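You operate a simulated robot arm through the tools that you are given. There is no shell and no other tool. Be economical: measure what you need, move in short steps, check, and stop when the job is done.

Carry out the task below with a simulated robot arm. There is one attempt and no reset: what you move stays moved.

## Task
Put the orange dot roll on top of the spare track section. Take the blister pack labelled "shims" from the plywood table and put it in the white tray. Take the plywood sanding block and put it on the top of the display case. Take the wax pad and put it in the club box. Do these in any order.

It is judged by the outcome, as a careful person would: the job done as asked, and still so three seconds after it is handed in. It fails if anything else is knocked over, pushed out of place, dropped, spilled or broken.

## Robot
A 6-joint arm with a fingered hand on a trunk, on a base that drives. Base frame: it is fixed to the floor where the robot stands at the start and does not move with it; the origin is under the middle of the robot, x ahead of it, y to its left, z up; the surface under the hand at the start is at about z = 66. Lengths are in cm, angles in degrees, forces in N, time in s.
With the tool pointing down near the work surface it reaches from about 10 to 80 cm from the robot's upright axis, wherever it stands. Its first joint turns from -166.0 to 166.0 degrees. Places, roughly: blister pack [175, 125, 75]; club box [200, 25, 75]; orange dot roll (9x9x3 cm) [50, -20, 70]; plywood sanding block (6x4x3 cm) [220, 100, 80]; spare track section (36x26x8 cm) [10, -350, 80]; top of the display case (87x22 cm) [332, 556, 140]; wax pad (3x3x5 cm) [220, 60, 80]; white tray (20x22x4 cm) [170, 170, 70]. Payload 5 kg.
The tool frame sits at the grasp point between the pads (the TCP): z along the fingers, y along the line on which they close. The tips reach 3.6 cm beyond it. Largest opening 12 cm; the body of the gripper starts 4.2 cm behind the TCP. The gripper is a hand of 4 fingers: y runs from the thumb to the fingers, the wrist lies at [-1.9, -12.3, -21.1] in the tool frame, and closing takes about 1.5 s.
Orientation is told as [roll, pitch, yaw] about the base's x, y, z axes, in that order, counted from this pose: with the fingers straight down and the wrist toward the robot, the tool's x, y and z point along [0, 1, 0], [1, 0, 0] and [0, 0, -1] of the base frame.

## Interface
- The arm moves only by the tool nudge_tool. Its argument "increments" is a list of rows, each a list of 6 numbers: the shift along the tool's x, y, z in cm, then the turn, a rotation vector about the tool's x, y, z in degrees. In form: [[x, y, z, ax, ay, az], ...]. A call has 1 to 12 rows; each row is the pose to reach, as a shift and turn from the pose commanded when the call began, along the tool's axes at that moment. "gripper" is the opening, from 0 (shut) to 1 (fully open), set as the call begins (left out, the last holds). Rows are played at 5 a second. More than 5 cm and 8.6 degrees between two rows, or a gripper value outside its range, and nothing of the call is played. Where a pose cannot be reached the arm comes as near as it can. A force on the tool above 40 N (or 10 N above the force at the start of the call, whichever is more), or a blocked arm, ends the call early, and 0.2 s more pass. Each finger travels about 4.5 cm/s and halts on what it meets, pressing with about 23 N; the grip force reading is that of the motor and also rises with nothing between the fingers. The clock runs only during rows and for 0.2 s after the last one: add rows that repeat a pose to give the fingers time. It gives the time, the measured TCP pose, the force on the tool (base axes), the opening and the grip force at its end, in the units of the frame above (readings bear some noise), with the torque about the TCP (base axes, N m) and any sound that the robot's microphone picked up.
- Cameras (640 x 400 px; columns grow to the right, rows downward): "scene" is now at [10.02, -0.3, 162.09]; the picture's right is [-0.04, -1.00, 0.00], its down [-0.84, 0.03, -0.55] and it looks along [0.55, -0.02, -0.84] (base axes); focal length 252 px, centre (320, 200). "wrist" rides on the gripper at [7.3, -10.1, -14.2] in the tool frame; the picture's right is [-0.79, 0.29, -0.54], its down [-0.56, -0.70, 0.44] and it looks along [-0.25, 0.65, 0.71] (tool axes); focal length 280 px, centre (320, 200). There is no depth. A picture from a camera that has moved, and an enlarged one, comes with that camera's place and axes in the base frame and with its lens.
- get_image(camera): a new picture of that camera. The clock stands still meanwhile.
- slide_trunk(by): slides the trunk up (or, below 0, down) by that many cm; the arm and the scene camera ride with it, the base frame stays. It gives what a move gives, with no picture.
- base_move(legs): drives the robot by 1 to 6 legs, each [ahead, turn to the left] in cm and degrees, along the robot's own axes; the way and the turn of a leg run together, so that a leg with both is an arc; at most 150 cm and 180 degrees a leg. The arm and the cameras ride along, it lands a little off, and it stops where it bumps. It gives what a move gives.
- set_fingers(index, middle, ring, thumb_bend, thumb_turn): sets how far each is bent, from 0 (flat) to 1 (curled in); at 0.3 the hand is open as for a grip, at 0.7 the pads meet at the TCP. One left out holds its place. A second passes; each finger stops where it meets its share of the squeeze, and holds until it gets a number again. A gripper value or a shape takes the hand back. It gives what a move gives, with no picture; readings hold the bend of each and the force on the fingers (four entries, about 0 where the hand has none), thumb and palm. thumb_turn goes from beside the hand (0) to across from the fingers (1), as for a grip.
- preshape(shape): the hand has 4 fingers and takes this shape, open, in about a second: jaw (thumb against the fingers, like two jaws); tri (thumb and two fingers); tip (a fingertip pinch); poke (one finger out to press); point (the index stretched); flat (the hand flat); cup (the hand cupped); fist (a fist). The gripper value then closes the fingers along that shape, each until it touches; the sizes above hold for jaw. It gives what a move gives, with no picture.
- aim_head(pan, tilt): turns the head with the scene camera to pan (to the left, within 86 degrees either way) and tilt (down, from -29 to 69), counted from straight ahead of the robot. It gives what a move gives.
- close_up(camera, box): a new picture of the part [left, top, right, bottom] of that camera's present view, enlarged. The clock stands still meanwhile.
- hand_in(): hands the job in; it is judged then, once.

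Go step by step. Nothing tells you exact positions but the pictures and the camera data: compare them with the known pose of the tool, close in by small moves and look again before you grip or let go. The budget is 165 turns and 120 pictures, counting those below and the enlarged ones. Unless the task says otherwise, let go and move clear before handing in, and close with one line.

The tools are called after "Call:" as a command line: name --pt "numbers of a row" for each row, then --argument value for the rest, lists and objects as JSON in quotes. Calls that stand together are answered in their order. nudge_tool: Moves the arm, as the interface text tells. Its arguments: {"type":"object","properties":{"increments":{"type":"array"},"gripper":{"type":"number"}},"required":["increments"]} The other tools are called the same way: slide_trunk (by) slides the trunk up or down; preshape (shape) gives the hand a shape; set_fingers (index, middle, ring, thumb_bend, thumb_turn) moves the fingers one by one; base_move (legs) drives the base; aim_head (pan, tilt) turns the head that bears the scene camera; get_image (camera) takes a picture; close_up (camera, box) takes an enlarged picture of a part of a camera's view; hand_in () hands the job in.

At the start:

```text
time: 0.0
position: [59.11, -6.9, 86.32]
ee_rot: [0.0, 0.0, -0.1]
contact_force: [-0.1, -1.5, -0.2]
ft_torque: [0.01, 0.01, 0.02]
gripper_width: 11.95
grasp_force: 0.2
shape: jaw
bend: [0.3, 0.3, 0.3, 0.3, 0.98]
finger forces: [0.0, 0.0, 0.1, 0.0, 0.0, 0.1]
trunk travel left (down, up): [-65.0, 19.0]
robot x, y, heading: [-0.5, -0.32, 0.3]
head pan, tilt: [-2.0, 56.7]
```

scene: 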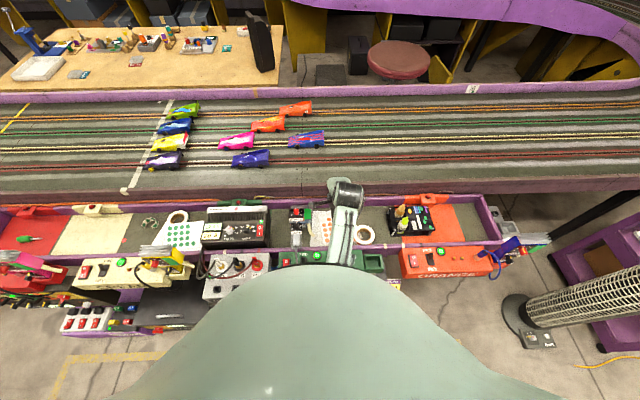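
wrist: 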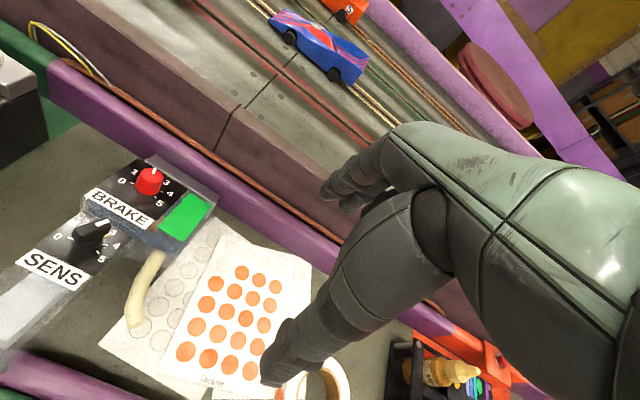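

I see the slot-car counter in front of me, with a paper roll near the orange dot sheet just right of the hand. I'll look closer at it and around the room.

Call:
close_up --camera "scene" --box '[260, 170, 460, 295]'

Call:
close_up --camera "scene" --box '[0, 0, 320, 200]'

Call:
aim_head --pan -80 --tilt 25

Call:
get_image --camera "scene"

```text
3.20 times, centred on (360, 232) of scene
camera zoom: at [10.02, -0.3, 162.09], right [-0.04, -1.0, 0.0], down [-0.84, 0.03, -0.55], along [0.55, -0.02, -0.84], focal length 806 px, centre (192, 96)
```

zoom: 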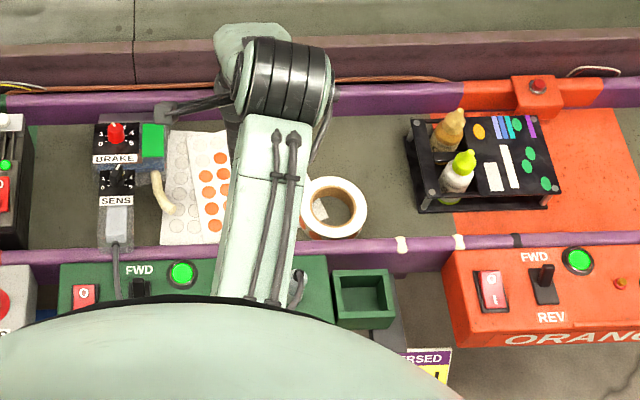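

```text
2.00 times, centred on (160, 100) of scene
camera zoom: at [10.02, -0.3, 162.09], right [-0.04, -1.0, 0.0], down [-0.84, 0.03, -0.55], along [0.55, -0.02, -0.84], focal length 503 px, centre (640, 400)
```

zoom: 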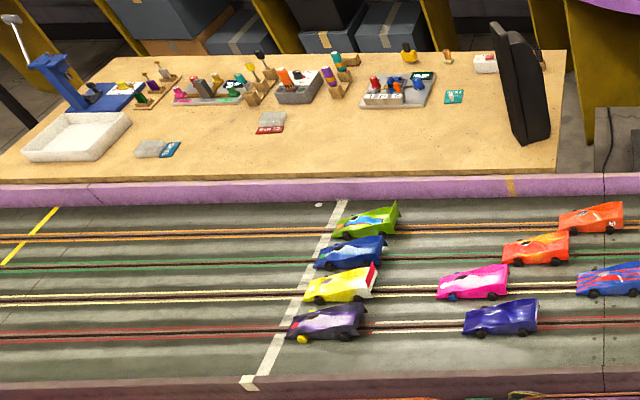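

```text
time: 1.5
position: [59.16, -7.02, 86.44]
ee_rot: [0.0, -0.1, 0.0]
contact_force: [-0.6, 0.9, 0.1]
ft_torque: [0.02, -0.02, 0.0]
gripper_width: 11.95
grasp_force: 0.1
shape: jaw
bend: [0.3, 0.3, 0.3, 0.3, 0.98]
finger forces: [0.0, 0.1, 0.1, 0.0, 0.1, 0.1]
trunk travel left (down, up): [-65.0, 19.0]
robot x, y, heading: [-0.09, -0.29, -0.2]
head pan, tilt: [-80.0, 25.0]
```

```text
115 pictures are left
camera scene: at [4.61, -9.13, 166.7], right [-0.98, -0.17, 0.0], down [-0.07, 0.42, -0.91], along [0.16, -0.89, -0.42], focal length 252 px, centre (320, 200)
```

scene: 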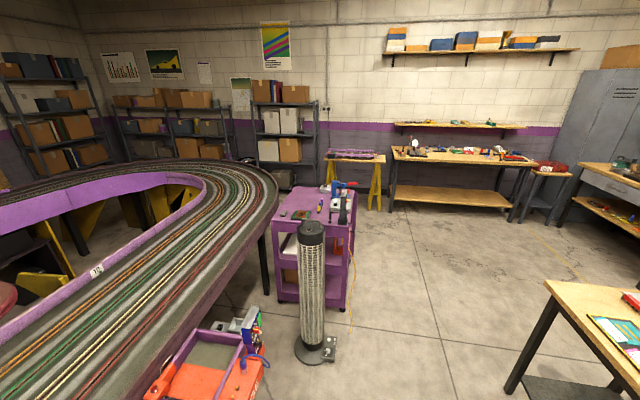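

The spare track section is on the yellow trestle in the back right, past a purple cart and a tower fan. First I'll grab the dot roll at about (53.5, -19.7); the rail is close on its near side, so I'll turn the hand so that it closes along base y.

Call:
nudge_tool --pt "-1.3 -0.5 0.4 0 0 8" --pt "-2.6 -1.1 0.8 0 0 16" --pt "-3.8 -1.7 1.2 0 0 24" --pt "-5.1 -2.2 1.6 0 0 32" --pt "-6.3 -2.8 2 0 0 40" --pt "-7.6 -3.4 2.4 0 0 48" --pt "-8.9 -3.9 2.8 0 0 56" --pt "-10.2 -4.5 3.2 0 0 64" --pt "-11.4 -5 3.6 0 0 72" --pt "-12.7 -5.6 4 0 0 80" --pt "-12.7 -5.6 4 0 0 80" --gripper 1

Call:
aim_head --pan -10 --tilt 60

Call:
get_image --camera "scene"

Call:
get_image --camera "wrist"

```text
time: 3.9
position: [53.54, -19.76, 82.39]
ee_rot: [0.0, 0.0, -80.0]
contact_force: [-0.2, 0.8, 0.2]
ft_torque: [0.01, -0.02, -0.01]
gripper_width: 11.99
grasp_force: 0.1
shape: jaw
bend: [0.3, 0.3, 0.3, 0.3, 0.98]
finger forces: [0.0, 0.0, 0.0, 0.1, 0.0, 0.1]
trunk travel left (down, up): [-65.0, 19.0]
robot x, y, heading: [-0.01, -0.32, -0.1]
head pan, tilt: [-80.0, 25.0]
```

```text
time: 5.3
position: [53.62, -19.73, 82.3]
ee_rot: [0.0, -0.1, -80.0]
contact_force: [-0.1, 1.0, 0.4]
ft_torque: [0.02, 0.0, 0.01]
gripper_width: 11.97
grasp_force: 0.0
shape: jaw
bend: [0.3, 0.3, 0.3, 0.3, 0.98]
finger forces: [0.0, 0.0, 0.0, 0.0, 0.0, 0.0]
trunk travel left (down, up): [-65.0, 19.0]
robot x, y, heading: [0.33, -0.23, -0.1]
head pan, tilt: [-10.0, 60.0]
```

```text
114 pictures are left
camera scene: at [9.56, -1.22, 161.7], right [-0.17, -0.98, 0.0], down [-0.85, 0.15, -0.5], along [0.49, -0.09, -0.87], focal length 252 px, centre (320, 200)
```

scene: 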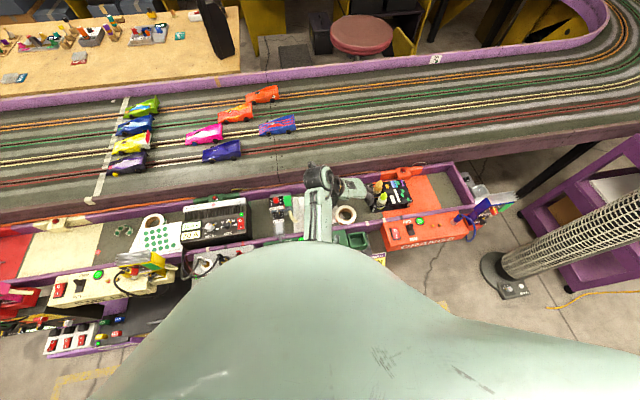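

```text
113 pictures are left
camera wrist: at [59.09, -8.48, 96.41], right [-0.73, -0.42, 0.54], down [-0.67, 0.59, -0.44], along [-0.14, -0.69, -0.71], focal length 280 px, centre (320, 200)
```

wrist: 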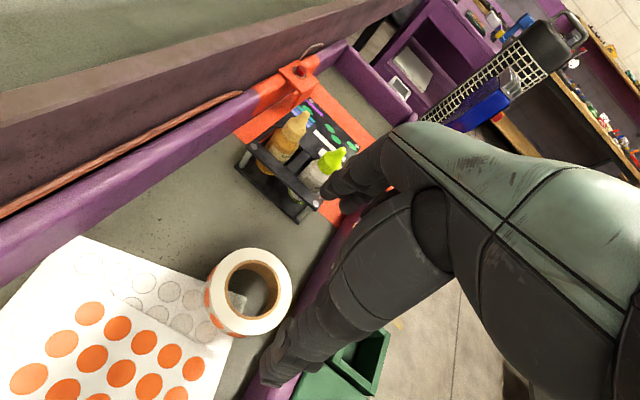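

The wrist view puts the roll near (54.3, -19.5), which matches the earlier estimate. I'll check it with an enlarged scene view.

Call:
close_up --camera "scene" --box '[280, 150, 440, 250]'

Call:
close_up --camera "wrist" --box '[160, 200, 480, 400]'

```text
4.00 times, centred on (360, 200) of scene
camera zoom: at [9.56, -1.22, 161.7], right [-0.17, -0.98, 0.0], down [-0.85, 0.15, -0.5], along [0.49, -0.09, -0.87], focal length 1007 px, centre (160, 200)
```

zoom: 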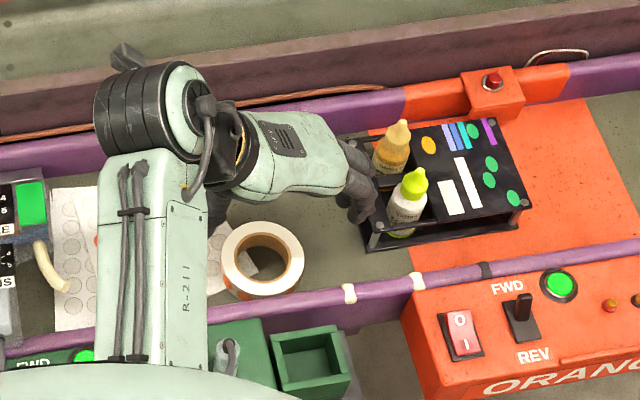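

```text
2.00 times, centred on (320, 300) of wrist
camera zoom: at [59.09, -8.48, 96.41], right [-0.73, -0.42, 0.54], down [-0.67, 0.59, -0.44], along [-0.14, -0.69, -0.71], focal length 561 px, centre (320, 0)
```

zoom: 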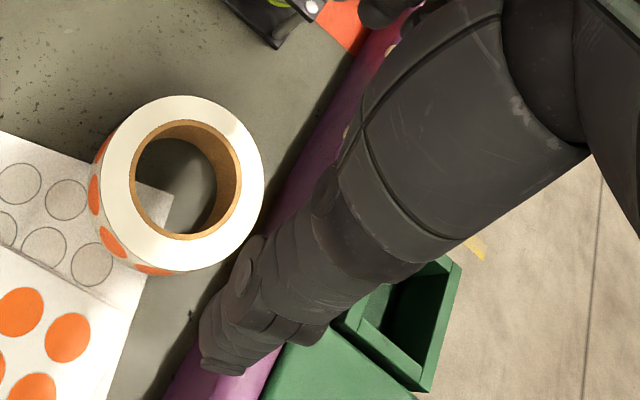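

Both views agree on (53.7, -19.7) and the hand is right over it. I'll lower the hand around the roll.

Call:
nudge_tool --pt "0 -0.3 3 0 0 0" --pt "0 -0.3 6 0 0 0" --pt "0 -0.3 9 0 0 0" --pt "0 -0.3 11 0 0 0" --pt "0 -0.3 11.5 0 0 0" --pt "0 -0.3 11.5 0 0 0"

Call:
close_up --camera "scene" --box '[280, 150, 440, 250]'

Call:
get_image --camera "wrist"

```text
time: 6.7
position: [53.15, -19.58, 70.8]
ee_rot: [0.1, 0.0, -80.0]
contact_force: [-0.4, 0.1, -0.4]
ft_torque: [0.03, 0.03, 0.02]
gripper_width: 11.97
grasp_force: 0.1
shape: jaw
bend: [0.3, 0.3, 0.3, 0.3, 0.98]
finger forces: [0.0, 0.0, 0.1, 0.1, 0.0, 0.1]
trunk travel left (down, up): [-65.0, 19.0]
robot x, y, heading: [0.2, 0.09, -0.0]
head pan, tilt: [-10.0, 60.0]
```

```text
4.00 times, centred on (360, 200) of scene
camera zoom: at [9.56, -1.21, 161.7], right [-0.17, -0.98, 0.0], down [-0.85, 0.15, -0.5], along [0.49, -0.09, -0.87], focal length 1007 px, centre (160, 200)
```

zoom: 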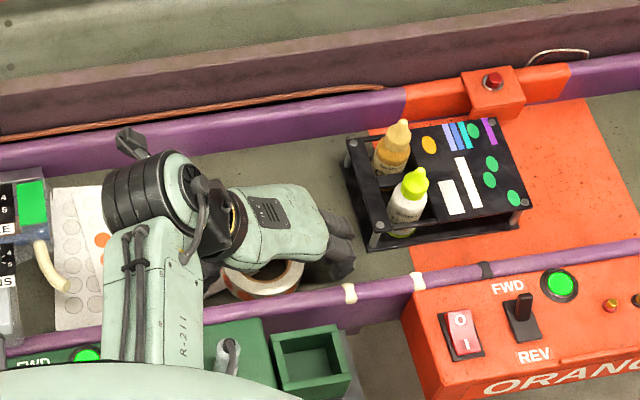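

```text
109 pictures are left
camera wrist: at [58.7, -8.35, 85.02], right [-0.73, -0.42, 0.54], down [-0.67, 0.59, -0.44], along [-0.14, -0.69, -0.71], focal length 280 px, centre (320, 200)
```

wrist: 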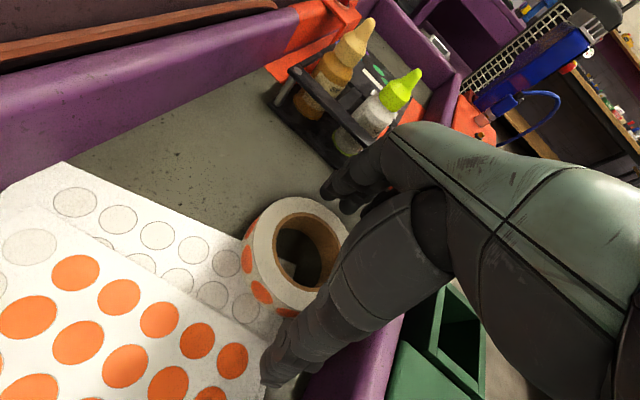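

The roll sits between the thumb and fingers, slightly ahead of centre. I'll shift 0.8 cm, go slightly lower and close.

Call:
nudge_tool --pt "0.8 0 0.4 0 0 0" --pt "0.8 0 0.5 0 0 0"

Call:
nudge_tool --pt "0 0 0 0 0 0" --pt "0 0 0 0 0 0" --pt "0 0 0 0 0 0" --pt "0 0 0 0 0 0" --pt "0 0 0 0 0 0" --pt "0 0 0 0 0 0" --pt "0 0 0 0 0 0" --pt "0 0 0 0 0 0" --gripper 0.3

Call:
get_image --camera "wrist"

```text
time: 7.3
position: [53.99, -19.46, 70.45]
ee_rot: [0.1, -0.1, -79.9]
contact_force: [0.5, -0.1, 0.6]
ft_torque: [0.01, 0.0, -0.01]
gripper_width: 11.93
grasp_force: 0.1
shape: jaw
bend: [0.3, 0.3, 0.3, 0.3, 0.98]
finger forces: [0.0, 0.0, 0.0, 0.0, 0.1, 0.0]
trunk travel left (down, up): [-65.0, 19.0]
robot x, y, heading: [0.16, 0.26, -0.1]
head pan, tilt: [-10.0, 60.0]
```

```text
time: 9.1
position: [54.28, -19.34, 70.35]
ee_rot: [0.0, 0.1, -80.0]
contact_force: [0.4, -0.2, -0.7]
ft_torque: [0.01, -0.01, -0.01]
gripper_width: 7.4
grasp_force: 22.6
shape: jaw
bend: [0.28, 0.41, 0.41, 0.64, 1.0]
finger forces: [12.4, 7.3, 0.0, 0.0, 19.7, 0.0]
trunk travel left (down, up): [-65.0, 19.0]
robot x, y, heading: [0.11, -0.2, -0.1]
head pan, tilt: [-10.0, 60.0]
```

```text
108 pictures are left
camera wrist: at [59.59, -8.17, 84.6], right [-0.73, -0.42, 0.54], down [-0.67, 0.59, -0.44], along [-0.14, -0.69, -0.71], focal length 280 px, centre (320, 200)
```

wrist: 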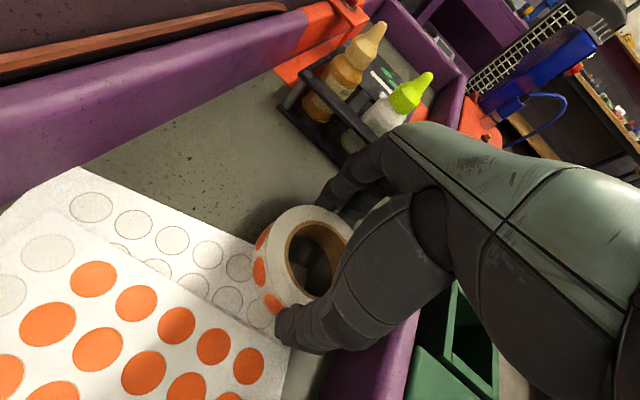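

The roll is held by thumb and two fingers. I'll lift it.

Call:
nudge_tool --pt "0 0 -1 0 0 0" --pt "0 0 -3 0 0 0" --pt "0 0 -6 0 0 0" --pt "0 0 -10 0 0 0" --pt "0 0 -14 0 0 0" --pt "0 0 -18 0 0 0"

Call:
get_image --camera "wrist"

Call:
aim_head --pan -80 --tilt 50

Call:
get_image --camera "scene"

```text
time: 10.5
position: [54.29, -19.28, 88.34]
ee_rot: [0.0, 0.0, -80.0]
contact_force: [0.5, 0.3, -0.2]
ft_torque: [-0.06, -0.02, -0.02]
gripper_width: 7.41
grasp_force: 23.1
shape: jaw
bend: [0.28, 0.41, 0.41, 0.65, 1.0]
finger forces: [12.3, 7.4, 0.0, 0.1, 19.6, 0.1]
trunk travel left (down, up): [-65.0, 19.0]
robot x, y, heading: [0.35, -0.02, 0.2]
head pan, tilt: [-10.0, 60.0]
```

```text
107 pictures are left
camera wrist: at [59.7, -8.12, 102.44], right [-0.73, -0.42, 0.54], down [-0.67, 0.59, -0.44], along [-0.14, -0.69, -0.71], focal length 280 px, centre (320, 200)
```

wrist: 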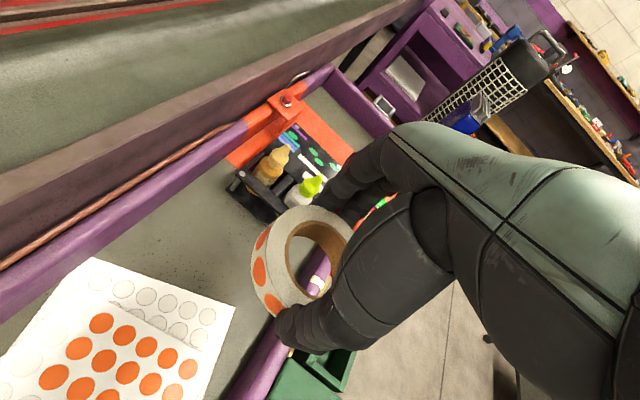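

```text
time: 11.9
position: [54.27, -19.3, 88.26]
ee_rot: [0.0, 0.0, -80.0]
contact_force: [-0.3, 0.3, -0.2]
ft_torque: [0.03, 0.03, 0.02]
gripper_width: 7.43
grasp_force: 23.2
shape: jaw
bend: [0.28, 0.41, 0.41, 0.65, 1.0]
finger forces: [12.2, 7.4, 0.0, 0.1, 19.7, 0.1]
trunk travel left (down, up): [-65.0, 19.0]
robot x, y, heading: [-0.28, 0.13, -0.0]
head pan, tilt: [-80.0, 50.0]
```

```text
106 pictures are left
camera scene: at [4.35, -7.64, 162.95], right [-0.98, -0.17, 0.0], down [-0.13, 0.75, -0.64], along [0.11, -0.63, -0.77], focal length 252 px, centre (320, 200)
```

scene: 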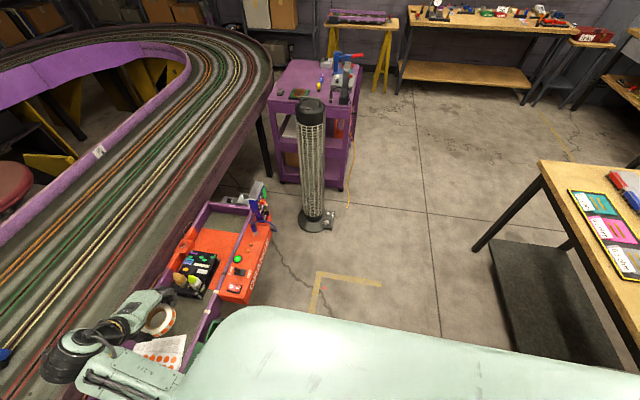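

The roll is firmly lifted. The way to the trestle is a floor corridor between the fan and cart (x > 8) and the right workbench (x < -90). I'll raise the trunk, turn right and drive in stages.

Call:
slide_trunk --by 17

Call:
base_move --legs '[[0, -108]]'

Call:
aim_head --pan 0 --tilt 30

Call:
get_image --camera "scene"

```text
time: 13.8
position: [54.28, -19.24, 105.16]
ee_rot: [0.0, 0.0, -80.0]
contact_force: [0.3, 1.2, -0.1]
ft_torque: [0.01, 0.02, 0.04]
gripper_width: 7.44
grasp_force: 23.0
shape: jaw
bend: [0.28, 0.41, 0.41, 0.65, 1.0]
finger forces: [12.2, 7.4, 0.0, 0.0, 19.7, 0.0]
trunk travel left (down, up): [-82.0, 2.0]
robot x, y, heading: [0.1, -0.12, 0.3]
head pan, tilt: [-80.0, 50.0]
```

```text
time: 19.8
position: [-37.04, -44.13, 105.35]
ee_rot: [0.0, 0.0, 169.5]
contact_force: [-0.2, 0.5, -0.9]
ft_torque: [-0.02, 0.01, -0.02]
gripper_width: 7.41
grasp_force: 22.9
shape: jaw
bend: [0.28, 0.41, 0.41, 0.65, 1.0]
finger forces: [12.3, 7.5, 0.0, 0.1, 19.6, 0.1]
trunk travel left (down, up): [-82.0, 2.0]
robot x, y, heading: [-0.04, -0.22, -110.4]
head pan, tilt: [-80.0, 50.0]
```

```text
time: 21.3
position: [-37.02, -44.15, 105.32]
ee_rot: [0.0, 0.0, 169.6]
contact_force: [0.3, -0.4, -0.6]
ft_torque: [0.03, -0.03, 0.03]
gripper_width: 7.39
grasp_force: 22.6
shape: jaw
bend: [0.28, 0.41, 0.41, 0.65, 1.0]
finger forces: [12.2, 7.4, 0.1, 0.0, 19.6, 0.0]
trunk travel left (down, up): [-82.0, 2.0]
robot x, y, heading: [0.05, -0.1, -110.3]
head pan, tilt: [0.0, 30.0]
```

```text
105 pictures are left
camera scene: at [-4.23, -11.35, 182.9], right [-0.94, 0.35, 0.0], down [0.17, 0.47, -0.87], along [-0.3, -0.81, -0.5], focal length 252 px, centre (320, 200)
```

scene: 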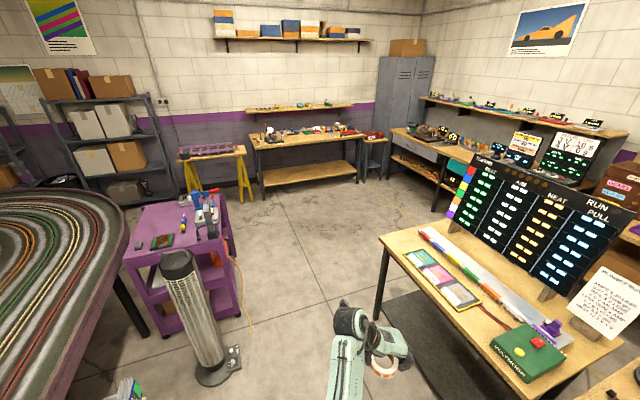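

The corridor is clear. I'll drive along it, then straighten toward the back wall.

Call:
base_move --legs '[[80, 0], [30, 20], [105, 0]]'

Call:
get_image --camera "scene"

```text
time: 33.6
position: [-56.34, -269.16, 105.39]
ee_rot: [0.0, 0.1, -170.7]
contact_force: [-0.7, 0.0, -0.9]
ft_torque: [-0.04, -0.01, 0.01]
gripper_width: 7.4
grasp_force: 22.8
shape: jaw
bend: [0.28, 0.41, 0.41, 0.65, 1.0]
finger forces: [12.2, 7.5, 0.0, 0.0, 19.6, 0.0]
trunk travel left (down, up): [-82.0, 2.0]
robot x, y, heading: [-36.8, -214.83, -90.9]
head pan, tilt: [0.0, 30.0]
```

```text
104 pictures are left
camera scene: at [-36.56, -227.22, 182.91], right [-1.0, 0.01, 0.0], down [0.01, 0.5, -0.87], along [-0.01, -0.87, -0.5], focal length 252 px, centre (320, 200)
```

scene: 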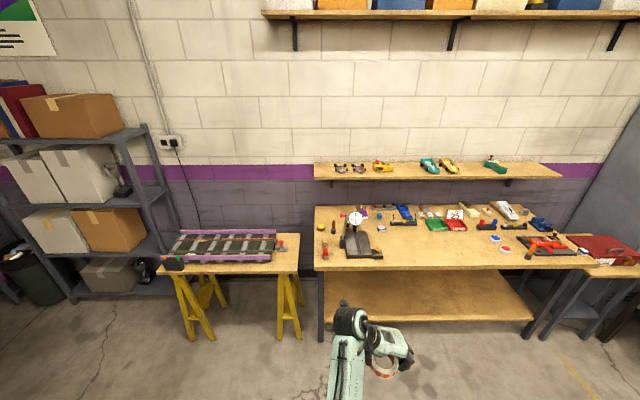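

The spare track is at about (21, -348) on the trestle. I'll drive to about (19, -281), with heading about -70, so that it lies under the arm.

Call:
base_move --legs '[[0, 41], [84, 0], [0, -20]]'

Call:
aim_head --pan -10 --tilt 58

Call:
get_image --camera "scene"

Call:
get_image --camera "wrist"

```text
time: 38.0
position: [-1.05, -287.37, 105.14]
ee_rot: [-0.1, 0.0, -129.5]
contact_force: [0.9, -0.9, -0.4]
ft_torque: [0.05, 0.01, -0.03]
gripper_width: 7.39
grasp_force: 23.4
shape: jaw
bend: [0.28, 0.41, 0.42, 0.65, 1.0]
finger forces: [12.4, 7.5, 0.1, 0.0, 19.9, 0.1]
trunk travel left (down, up): [-82.0, 2.0]
robot x, y, heading: [-21.71, -233.45, -49.6]
head pan, tilt: [0.0, 30.0]
stopped in leg 2: the robot was blocked; the commanded pose is now the measured one
```

```text
time: 38.9
position: [-1.62, -287.18, 105.4]
ee_rot: [0.1, 0.0, -129.6]
contact_force: [0.1, 0.7, -0.6]
ft_torque: [0.0, -0.02, 0.01]
gripper_width: 7.4
grasp_force: 22.8
shape: jaw
bend: [0.28, 0.41, 0.42, 0.65, 1.0]
finger forces: [12.4, 7.5, 0.0, 0.0, 19.9, 0.0]
trunk travel left (down, up): [-82.0, 2.0]
robot x, y, heading: [-22.01, -233.71, -49.6]
head pan, tilt: [-10.0, 58.0]
```

```text
103 pictures are left
camera scene: at [-16.66, -241.69, 178.95], right [-0.86, -0.51, 0.0], down [-0.43, 0.73, -0.53], along [0.27, -0.46, -0.85], focal length 252 px, centre (320, 200)
```

scene: 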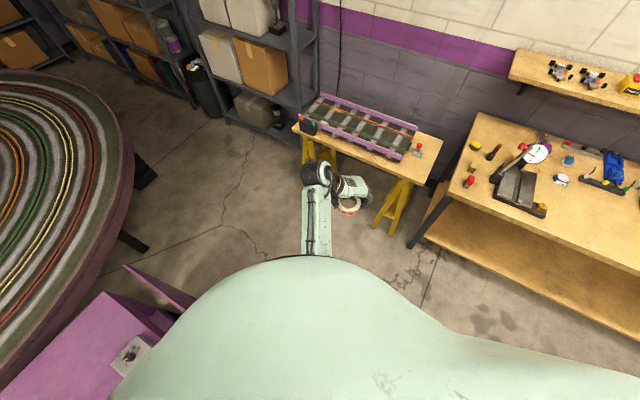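

```text
102 pictures are left
camera wrist: at [10.62, -284.1, 119.55], right [-0.79, 0.28, 0.54], down [0.02, 0.9, -0.44], along [-0.61, -0.34, -0.71], focal length 280 px, centre (320, 200)
```

wrist: 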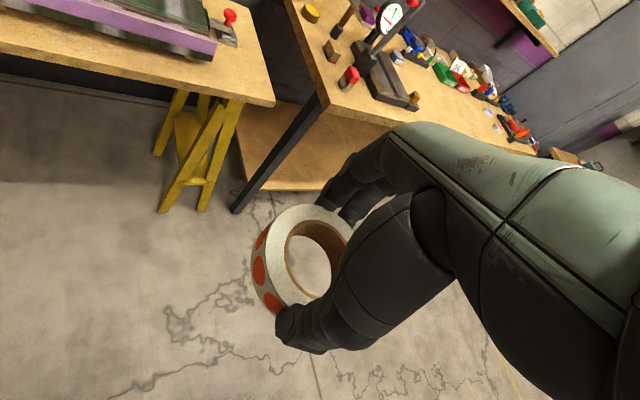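

The base touched something, most likely the purple cart on the left. I'll look at it before going on.

Call:
aim_head --pan 60 --tilt 60

Call:
get_image --camera "scene"

```text
time: 40.3
position: [-1.38, -287.28, 105.29]
ee_rot: [-0.1, 0.0, -129.7]
contact_force: [-0.1, 0.5, -1.0]
ft_torque: [0.01, 0.03, -0.05]
gripper_width: 7.38
grasp_force: 23.2
shape: jaw
bend: [0.28, 0.41, 0.42, 0.65, 1.0]
finger forces: [12.3, 7.5, 0.0, 0.0, 19.8, 0.0]
trunk travel left (down, up): [-82.0, 2.0]
robot x, y, heading: [-21.89, -233.66, -49.7]
head pan, tilt: [60.0, 60.0]
```

```text
101 pictures are left
camera scene: at [-13.44, -234.75, 178.69], right [0.18, -0.98, 0.0], down [-0.85, -0.16, -0.5], along [0.49, 0.09, -0.87], focal length 252 px, centre (320, 200)
```

scene: 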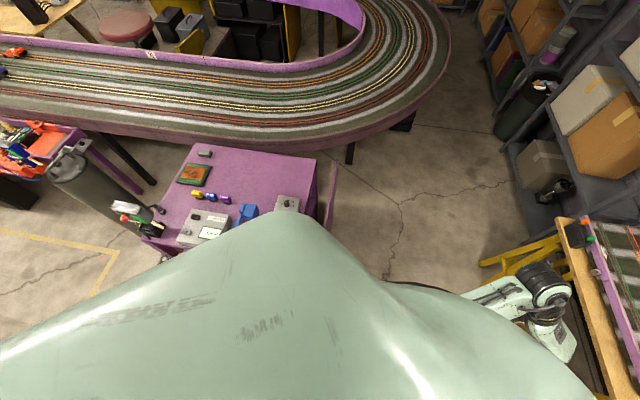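

The cart's far end reaches y ≈ -225, further than I estimated; the robot just leaned on its corner. I'll back off and go around it with more room.

Call:
base_move --legs '[[-15, 0], [0, -30], [45, 0], [0, 45]]'

Call:
get_image --camera "scene"

```text
time: 48.4
position: [9.1, -312.66, 105.27]
ee_rot: [0.1, 0.0, -115.4]
contact_force: [0.2, 0.3, -0.9]
ft_torque: [-0.02, -0.01, -0.01]
gripper_width: 7.37
grasp_force: 22.9
shape: jaw
bend: [0.28, 0.41, 0.42, 0.65, 1.0]
finger forces: [12.2, 7.4, 0.0, 0.0, 19.4, 0.0]
trunk travel left (down, up): [-82.0, 2.0]
robot x, y, heading: [-24.0, -265.82, -35.7]
head pan, tilt: [60.0, 60.0]
```

```text
100 pictures are left
camera scene: at [-15.6, -264.59, 178.7], right [0.42, -0.91, 0.0], down [-0.79, -0.36, -0.5], along [0.45, 0.21, -0.87], focal length 252 px, centre (320, 200)
```

scene: 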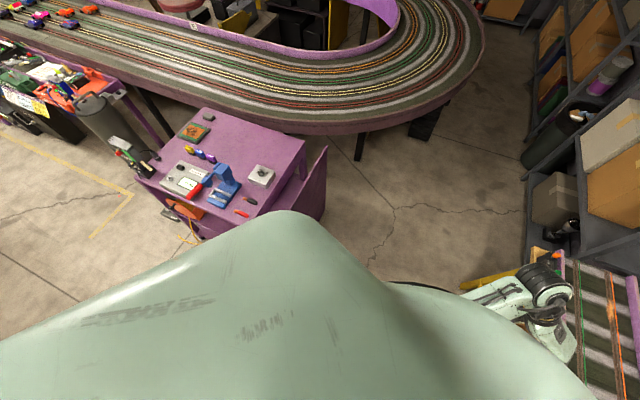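

The cart and everything on it are in place and upright. I'll go on to the placing spot.

Call:
base_move --legs '[[31, 0], [0, -18]]'

Call:
aim_head --pan -20 --tilt 55

Call:
get_image --camera "scene"

Call:
get_image --camera "wrist"

```text
time: 51.9
position: [19.16, -338.85, 105.35]
ee_rot: [0.0, 0.1, -133.1]
contact_force: [0.3, -0.6, -0.5]
ft_torque: [0.01, 0.03, 0.01]
gripper_width: 7.41
grasp_force: 23.2
shape: jaw
bend: [0.28, 0.41, 0.42, 0.65, 1.0]
finger forces: [12.1, 7.4, 0.0, 0.0, 19.5, 0.0]
trunk travel left (down, up): [-82.0, 2.0]
robot x, y, heading: [1.7, -284.02, -52.9]
head pan, tilt: [60.0, 60.0]
```

```text
time: 53.4
position: [19.05, -338.88, 105.37]
ee_rot: [0.0, 0.0, -133.0]
contact_force: [-0.7, 0.2, -1.2]
ft_torque: [0.0, 0.01, -0.02]
gripper_width: 7.36
grasp_force: 22.9
shape: jaw
bend: [0.28, 0.41, 0.42, 0.65, 1.0]
finger forces: [12.2, 7.5, 0.0, 0.1, 19.6, 0.1]
trunk travel left (down, up): [-82.0, 2.0]
robot x, y, heading: [1.86, -284.11, -53.2]
head pan, tilt: [-20.0, 55.0]
```

```text
99 pictures are left
camera scene: at [5.76, -293.35, 179.3], right [-0.96, -0.29, 0.0], down [-0.24, 0.78, -0.57], along [0.17, -0.55, -0.82], focal length 252 px, centre (320, 200)
```

scene: 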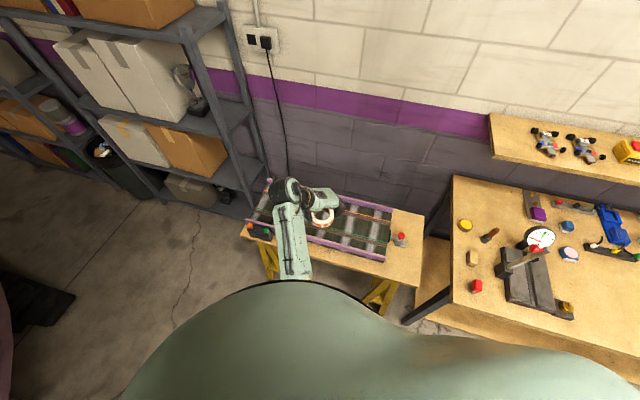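

```text
98 pictures are left
camera wrist: at [31.37, -336.52, 119.46], right [-0.77, 0.33, 0.54], down [0.07, 0.89, -0.44], along [-0.63, -0.3, -0.71], focal length 280 px, centre (320, 200)
```

wrist: 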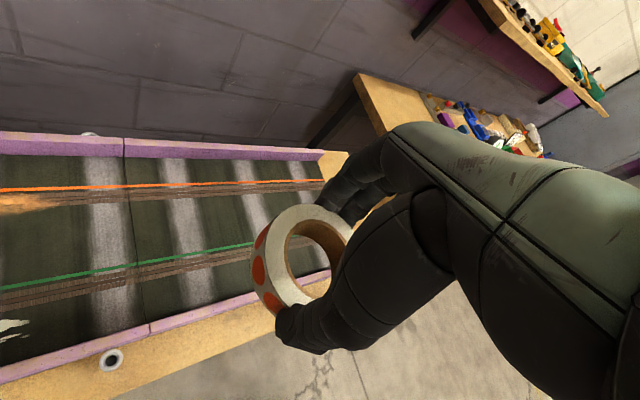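

Call:
close_up --camera "scene" --box '[220, 160, 440, 297]'

```text
2.91 times, centred on (330, 228) of scene
camera zoom: at [5.76, -293.35, 179.3], right [-0.96, -0.29, 0.0], down [-0.24, 0.78, -0.57], along [0.17, -0.55, -0.82], focal length 732 px, centre (291, 117)
```

zoom: 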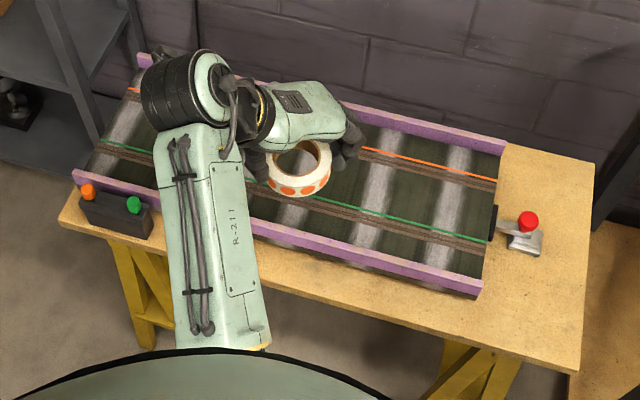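

A seam splits the trestle's track at x ≈ 27, so the spare section (36 cm) spans x from -8 to 28, centred at (10, -350). I'll move the roll over that centre and look.

Call:
nudge_tool --pt "0.2 3 0 0 0 0" --pt "0.4 6 0 0 0 0" --pt "0.6 9 0 0 0 0" --pt "0.8 12 0 0 0 0" --pt "1 14.2 0 0 0 0" --pt "1 14.2 4 0 0 0" --pt "1 14.2 8 0 0 0" --pt "1 14.2 12 0 0 0" --pt "1 14.2 12 0 0 0"

Call:
get_image --camera "wrist"

Call:
close_up --camera "scene" --box '[220, 160, 440, 297]'

```text
time: 55.4
position: [10.08, -349.76, 93.33]
ee_rot: [0.1, 0.0, -133.2]
contact_force: [0.1, -0.8, -1.2]
ft_torque: [-0.03, 0.05, 0.01]
gripper_width: 7.41
grasp_force: 23.1
shape: jaw
bend: [0.28, 0.41, 0.42, 0.65, 1.0]
finger forces: [12.1, 7.4, 0.1, 0.0, 19.5, 0.0]
trunk travel left (down, up): [-82.0, 2.0]
robot x, y, heading: [2.11, -284.23, -52.9]
head pan, tilt: [-20.0, 55.0]
```

```text
96 pictures are left
camera wrist: at [22.4, -347.5, 107.47], right [-0.77, 0.33, 0.54], down [0.07, 0.89, -0.44], along [-0.63, -0.3, -0.71], focal length 280 px, centre (320, 200)
```

wrist: 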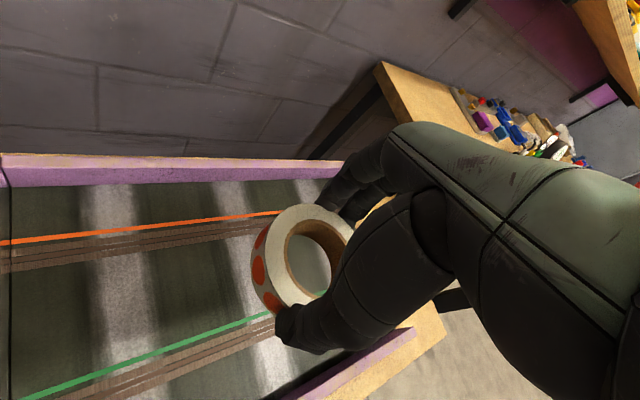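

```text
2.91 times, centred on (330, 228) of scene
camera zoom: at [5.76, -293.3, 179.3], right [-0.96, -0.29, 0.0], down [-0.24, 0.78, -0.57], along [0.17, -0.55, -0.82], focal length 732 px, centre (291, 117)
```

zoom: 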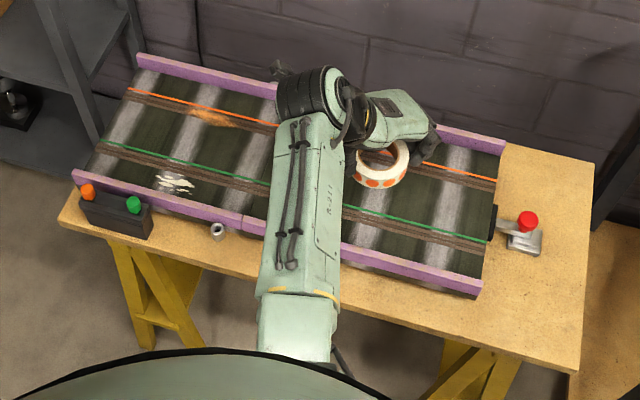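

The roll is over the right-hand section, past the seam. I'll lower it gradually.

Call:
nudge_tool --pt "0 0 3 0 0 0" --pt "0 0 6 0 0 0" --pt "0 0 7.5 0 0 0" --pt "0 0 7.5 0 0 0"

Call:
get_image --camera "wrist"

```text
time: 56.4
position: [10.23, -349.9, 85.98]
ee_rot: [0.1, 0.0, -133.1]
contact_force: [-0.5, 0.1, -0.7]
ft_torque: [0.0, 0.01, 0.0]
gripper_width: 7.4
grasp_force: 23.0
shape: jaw
bend: [0.28, 0.41, 0.42, 0.65, 1.0]
finger forces: [12.1, 7.4, 0.0, 0.1, 19.5, 0.2]
trunk travel left (down, up): [-82.0, 2.0]
robot x, y, heading: [1.69, -284.04, -53.1]
head pan, tilt: [-20.0, 55.0]
```

```text
94 pictures are left
camera wrist: at [22.4, -347.46, 100.05], right [-0.77, 0.33, 0.54], down [0.07, 0.89, -0.44], along [-0.63, -0.31, -0.71], focal length 280 px, centre (320, 200)
```

wrist: 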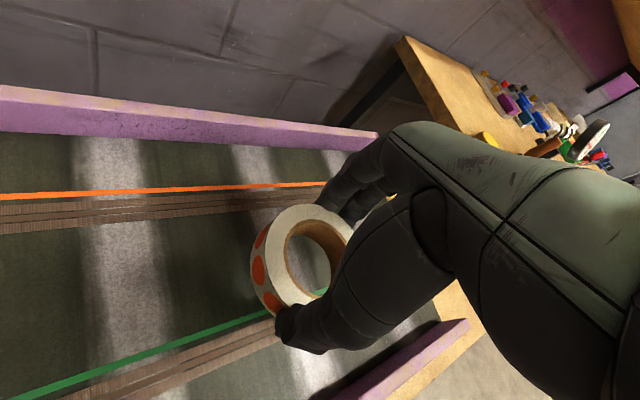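

Not yet touching. I'll go down in small steps and watch the force.

Call:
nudge_tool --pt "0 0 0.4 0 0 0" --pt "0 0 0.8 0 0 0" --pt "0 0 1.2 0 0 0"

Call:
nudge_tool --pt "0 0 0.4 0 0 0" --pt "0 0 0.8 0 0 0" --pt "0 0 1.2 0 0 0"

Call:
nudge_tool --pt "0 0 0.3 0 0 0" --pt "0 0 0.6 0 0 0"

```text
time: 57.2
position: [10.2, -349.79, 84.69]
ee_rot: [0.0, 0.0, -133.1]
contact_force: [0.2, -0.1, -1.0]
ft_torque: [-0.01, 0.02, 0.0]
gripper_width: 7.37
grasp_force: 23.0
shape: jaw
bend: [0.28, 0.41, 0.42, 0.65, 1.0]
finger forces: [12.1, 7.4, 0.0, 0.1, 19.5, 0.0]
trunk travel left (down, up): [-82.0, 2.0]
robot x, y, heading: [1.82, -284.13, -53.0]
head pan, tilt: [-20.0, 55.0]
```

```text
time: 58.0
position: [10.12, -349.99, 83.42]
ee_rot: [0.0, 0.0, -133.1]
contact_force: [0.3, -0.3, -0.6]
ft_torque: [0.03, 0.03, -0.03]
gripper_width: 7.39
grasp_force: 22.7
shape: jaw
bend: [0.28, 0.41, 0.42, 0.65, 1.0]
finger forces: [12.1, 7.4, 0.0, 0.1, 19.4, 0.0]
trunk travel left (down, up): [-82.0, 2.0]
robot x, y, heading: [1.89, -284.18, -53.0]
head pan, tilt: [-20.0, 55.0]
```

```text
time: 58.6
position: [9.9, -349.82, 82.86]
ee_rot: [0.1, 0.0, -133.3]
contact_force: [-0.5, -0.8, -1.5]
ft_torque: [-0.01, -0.01, 0.02]
gripper_width: 7.37
grasp_force: 23.3
shape: jaw
bend: [0.28, 0.41, 0.42, 0.65, 1.0]
finger forces: [12.0, 7.3, 0.1, 0.0, 19.3, 0.0]
trunk travel left (down, up): [-82.0, 2.0]
robot x, y, heading: [2.02, -284.0, -53.2]
head pan, tilt: [-20.0, 55.0]
```

Call:
nudge_tool --pt "0 0 0.3 0 0 0" --pt "0 0 0.6 0 0 0"

Call:
nudge_tool --pt "0 0 0.3 0 0 0" --pt "0 0 0.6 0 0 0"

Call:
get_image --camera "wrist"

```text
time: 59.2
position: [10.11, -349.97, 82.37]
ee_rot: [0.2, -0.3, -133.1]
contact_force: [-0.9, 1.0, 7.8]
ft_torque: [0.04, 0.0, -0.04]
gripper_width: 7.38
grasp_force: 23.3
shape: jaw
bend: [0.28, 0.41, 0.42, 0.65, 1.0]
finger forces: [13.3, 8.4, 0.1, 0.0, 20.9, 0.1]
trunk travel left (down, up): [-82.0, 2.0]
robot x, y, heading: [1.92, -283.88, -53.3]
head pan, tilt: [-20.0, 55.0]
```

```text
time: 59.8
position: [10.18, -350.04, 82.12]
ee_rot: [0.4, -0.5, -133.2]
contact_force: [-1.9, -0.2, 32.1]
ft_torque: [-0.04, 0.12, -0.1]
gripper_width: 7.37
grasp_force: 23.1
shape: jaw
bend: [0.28, 0.4, 0.42, 0.65, 1.0]
finger forces: [14.2, 9.5, 0.0, 0.1, 22.3, 0.0]
trunk travel left (down, up): [-82.0, 2.0]
robot x, y, heading: [2.03, -283.89, -53.0]
head pan, tilt: [-20.0, 55.0]
```

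```text
93 pictures are left
camera wrist: at [22.38, -347.51, 96.25], right [-0.77, 0.33, 0.54], down [0.07, 0.89, -0.45], along [-0.63, -0.31, -0.71], focal length 280 px, centre (320, 200)
```

wrist: 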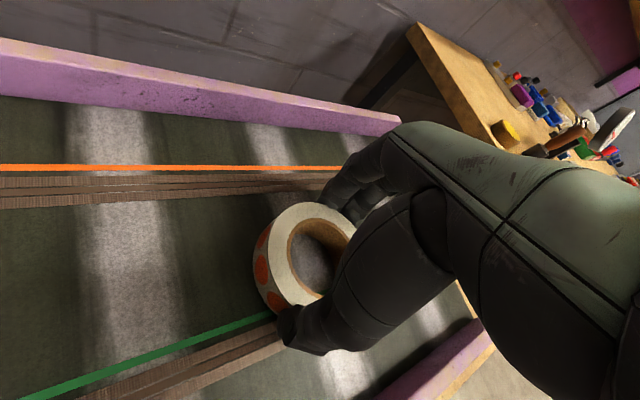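

Contact: the roll is seated on the track. I'll relieve the pressure, open and rise.

Call:
nudge_tool --pt "0 0 -0.5 0 0 0" --pt "0 0 -0.5 0 0 0"

Call:
nudge_tool --pt "0 0 0 0 0 0" --pt "0 0 0 0 0 0" --pt "0 0 0 0 0 0" --pt "0 0 0 0 0 0" --pt "0 0 0 0 0 0" --pt "0 0 0 0 0 0" --pt "0 0 0 0 0 0" --gripper 1

Call:
nudge_tool --pt "0 0 -1 0 0 0" --pt "0 0 -3 0 0 0" --pt "0 0 -6 0 0 0" --pt "0 0 -10 0 0 0" --pt "0 0 -14 0 0 0" --pt "0 0 -18 0 0 0"

Call:
get_image --camera "wrist"

```text
time: 60.4
position: [10.22, -349.88, 82.27]
ee_rot: [0.1, 0.0, -133.0]
contact_force: [-1.1, -4.9, 14.8]
ft_torque: [-0.3, 0.19, 0.05]
gripper_width: 7.36
grasp_force: 23.0
shape: jaw
bend: [0.27, 0.4, 0.42, 0.65, 1.0]
finger forces: [14.6, 9.4, 0.0, 0.0, 20.1, 0.0]
trunk travel left (down, up): [-82.0, 2.0]
robot x, y, heading: [1.95, -283.69, -52.9]
head pan, tilt: [-20.0, 55.0]
```

```text
time: 62.0
position: [10.08, -349.99, 82.11]
ee_rot: [0.0, 0.1, -133.1]
contact_force: [-0.2, 1.1, -0.1]
ft_torque: [0.0, -0.02, 0.02]
gripper_width: 11.96
grasp_force: 0.1
shape: jaw
bend: [0.3, 0.3, 0.3, 0.3, 0.98]
finger forces: [0.1, 0.0, 0.0, 0.0, 0.0, 0.0]
trunk travel left (down, up): [-82.0, 2.0]
robot x, y, heading: [1.68, -284.01, -53.2]
head pan, tilt: [-20.0, 55.0]
```

```text
time: 63.4
position: [10.16, -349.9, 100.0]
ee_rot: [0.1, 0.0, -133.1]
contact_force: [-0.3, -0.2, 1.1]
ft_torque: [0.0, 0.02, -0.04]
gripper_width: 11.94
grasp_force: 0.1
shape: jaw
bend: [0.3, 0.3, 0.3, 0.3, 0.98]
finger forces: [0.1, 0.0, 0.1, 0.0, 0.0, 0.0]
trunk travel left (down, up): [-82.0, 2.0]
robot x, y, heading: [1.77, -284.22, -53.0]
head pan, tilt: [-20.0, 55.0]
```

```text
92 pictures are left
camera wrist: at [22.46, -347.55, 114.25], right [-0.77, 0.33, 0.54], down [0.07, 0.89, -0.44], along [-0.63, -0.3, -0.71], focal length 280 px, centre (320, 200)
```

wrist: 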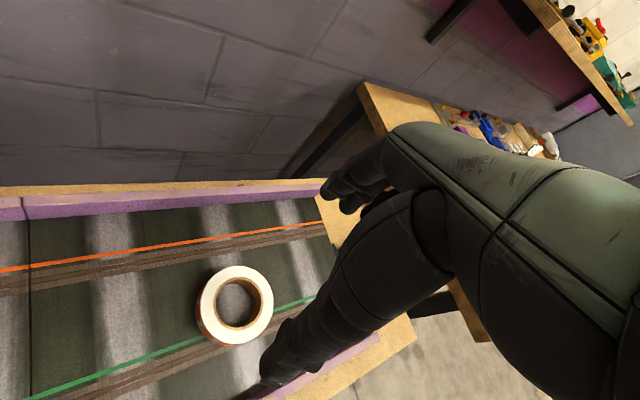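

The roll lies flat on the spare section and the hand is clear. I'll retract the arm and retrace my path back to the open floor.

Call:
nudge_tool --pt "-3.1 -2.6 -1 0 0 0" --pt "-6.2 -5.2 -2 0 0 0" --pt "-9.2 -7.8 -3 0 0 0" --pt "-12.3 -10.4 -4 0 0 0" --pt "-15.4 -13 -5 0 0 0" --pt "-15.4 -13 -5 0 0 0"

Call:
base_move --legs '[[0, 18], [-31, 0], [0, -45], [-50, 0]]'

Call:
aim_head --pan 60 --tilt 40

Call:
get_image --camera "scene"

```text
time: 64.8
position: [8.0, -329.95, 105.31]
ee_rot: [0.0, 0.1, -133.1]
contact_force: [-0.4, -0.3, 0.1]
ft_torque: [0.0, 0.02, -0.03]
gripper_width: 11.96
grasp_force: 0.1
shape: jaw
bend: [0.3, 0.3, 0.3, 0.3, 0.98]
finger forces: [0.0, 0.0, 0.0, 0.1, 0.1, 0.0]
trunk travel left (down, up): [-82.0, 2.0]
robot x, y, heading: [1.68, -284.1, -53.1]
head pan, tilt: [-20.0, 55.0]
```

```text
time: 73.3
position: [-47.46, -260.95, 105.35]
ee_rot: [-0.1, 0.0, -160.6]
contact_force: [-0.4, 0.6, -0.2]
ft_torque: [-0.02, -0.04, 0.0]
gripper_width: 11.96
grasp_force: 0.0
shape: jaw
bend: [0.3, 0.3, 0.3, 0.3, 0.98]
finger forces: [0.0, 0.0, 0.0, 0.0, 0.0, 0.1]
trunk travel left (down, up): [-82.0, 2.0]
robot x, y, heading: [-31.89, -217.34, -80.5]
head pan, tilt: [-20.0, 55.0]
```

```text
time: 74.9
position: [-47.56, -261.0, 105.35]
ee_rot: [0.0, -0.1, -160.6]
contact_force: [-0.1, 0.3, 0.1]
ft_torque: [0.0, -0.01, 0.01]
gripper_width: 11.97
grasp_force: 0.0
shape: jaw
bend: [0.3, 0.3, 0.3, 0.3, 0.98]
finger forces: [0.0, 0.0, 0.0, 0.1, 0.1, 0.1]
trunk travel left (down, up): [-82.0, 2.0]
robot x, y, heading: [-31.78, -217.27, -80.2]
head pan, tilt: [60.0, 40.0]
```

```text
91 pictures are left
camera scene: at [-23.26, -223.38, 181.37], right [-0.35, -0.94, 0.0], down [-0.6, 0.23, -0.77], along [0.72, -0.27, -0.64], focal length 252 px, centre (320, 200)
```

scene: 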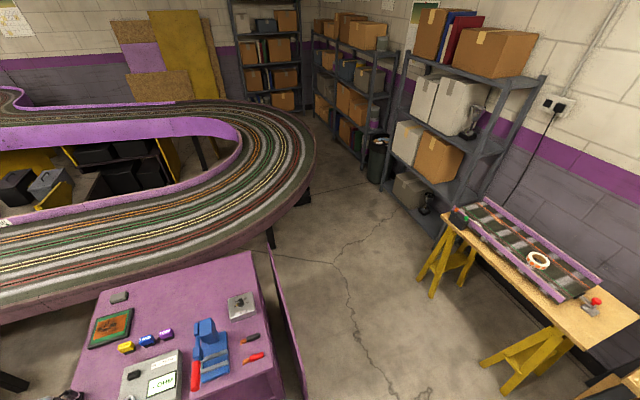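

The roll is resting well on the track. I'll turn around on the open floor and look back for a route to the left side of the room.

Call:
base_move --legs '[[0, -175]]'

Call:
aim_head --pan -5 --tilt 20

Call:
get_image --camera "scene"

```text
time: 83.5
position: [-24.43, -171.53, 105.3]
ee_rot: [-0.1, 0.1, 30.3]
contact_force: [-0.1, 0.5, 0.9]
ft_torque: [-0.01, -0.02, 0.01]
gripper_width: 11.98
grasp_force: 0.0
shape: jaw
bend: [0.3, 0.3, 0.3, 0.3, 0.98]
finger forces: [0.0, 0.0, 0.0, 0.0, 0.1, 0.1]
trunk travel left (down, up): [-82.0, 2.0]
robot x, y, heading: [-31.88, -217.41, 110.2]
head pan, tilt: [60.0, 40.0]
```

```text
time: 84.9
position: [-24.48, -171.52, 105.32]
ee_rot: [0.1, 0.1, 30.3]
contact_force: [0.9, 0.0, 0.9]
ft_torque: [0.01, 0.0, -0.02]
gripper_width: 11.97
grasp_force: 0.0
shape: jaw
bend: [0.3, 0.3, 0.3, 0.3, 0.98]
finger forces: [0.1, 0.1, 0.0, 0.1, 0.0, 0.1]
trunk travel left (down, up): [-82.0, 2.0]
robot x, y, heading: [-31.67, -217.17, 110.4]
head pan, tilt: [-5.0, 20.0]
```

```text
90 pictures are left
camera scene: at [-35.22, -205.61, 184.51], right [0.96, 0.27, 0.0], down [0.09, -0.33, -0.94], along [-0.25, 0.91, -0.34], focal length 252 px, centre (320, 200)
```

scene: 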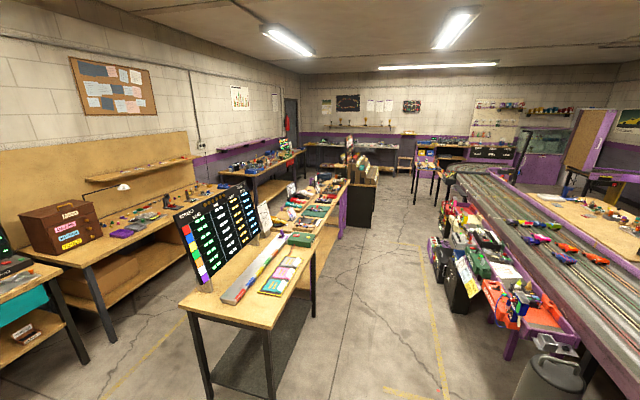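

There is a clear corridor between the benches and the counter toward the far side. I'll drive along it.

Call:
base_move --legs '[[0, -22.4], [150, 0], [150, 0]]'

Call:
aim_head --pan -30 --tilt 25

Call:
get_image --camera "scene"

```text
time: 102.0
position: [-0.19, 119.13, 105.41]
ee_rot: [0.1, 0.0, 8.7]
contact_force: [0.4, -0.4, -0.1]
ft_torque: [-0.03, 0.01, -0.01]
gripper_width: 11.99
grasp_force: 0.0
shape: jaw
bend: [0.3, 0.3, 0.3, 0.3, 0.98]
finger forces: [0.0, 0.1, 0.0, 0.0, 0.1, 0.0]
trunk travel left (down, up): [-82.0, 2.0]
robot x, y, heading: [-23.83, 79.11, 89.0]
head pan, tilt: [-5.0, 20.0]
```

```text
time: 102.9
position: [-0.23, 119.19, 105.34]
ee_rot: [0.1, 0.0, 8.8]
contact_force: [-0.2, -0.2, -0.2]
ft_torque: [-0.02, -0.03, -0.03]
gripper_width: 11.95
grasp_force: 0.1
shape: jaw
bend: [0.3, 0.3, 0.3, 0.3, 0.98]
finger forces: [0.0, 0.0, 0.0, 0.0, 0.1, 0.1]
trunk travel left (down, up): [-82.0, 2.0]
robot x, y, heading: [-23.71, 79.32, 88.8]
head pan, tilt: [-30.0, 25.0]
```

```text
89 pictures are left
camera scene: at [-18.92, 89.98, 183.7], right [0.86, -0.52, 0.0], down [-0.22, -0.36, -0.91], along [0.47, 0.78, -0.42], focal length 252 px, centre (320, 200)
```

scene: 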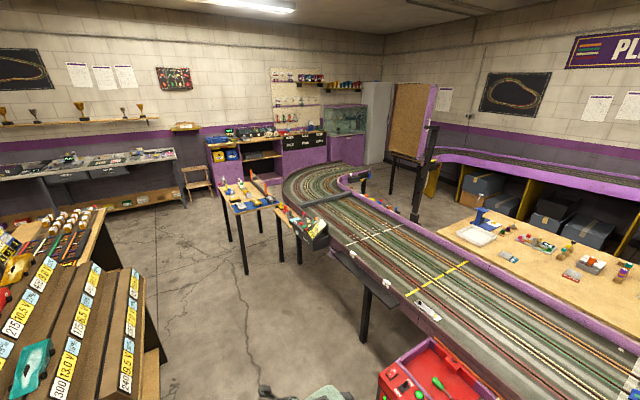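

The track runs on to the left and curves round; I need to find an entry to the inside. Zooming in on that area.

Call:
close_up --camera "scene" --box '[200, 80, 520, 280]'

```text
2.00 times, centred on (360, 180) of scene
camera zoom: at [-18.92, 89.98, 183.7], right [0.86, -0.52, 0.0], down [-0.22, -0.36, -0.91], along [0.47, 0.78, -0.42], focal length 503 px, centre (240, 240)
```

zoom: 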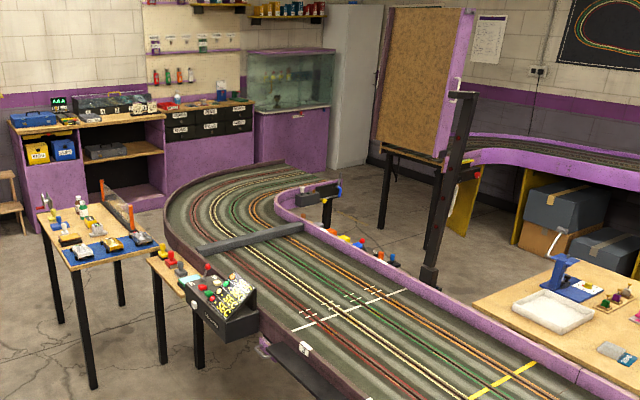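

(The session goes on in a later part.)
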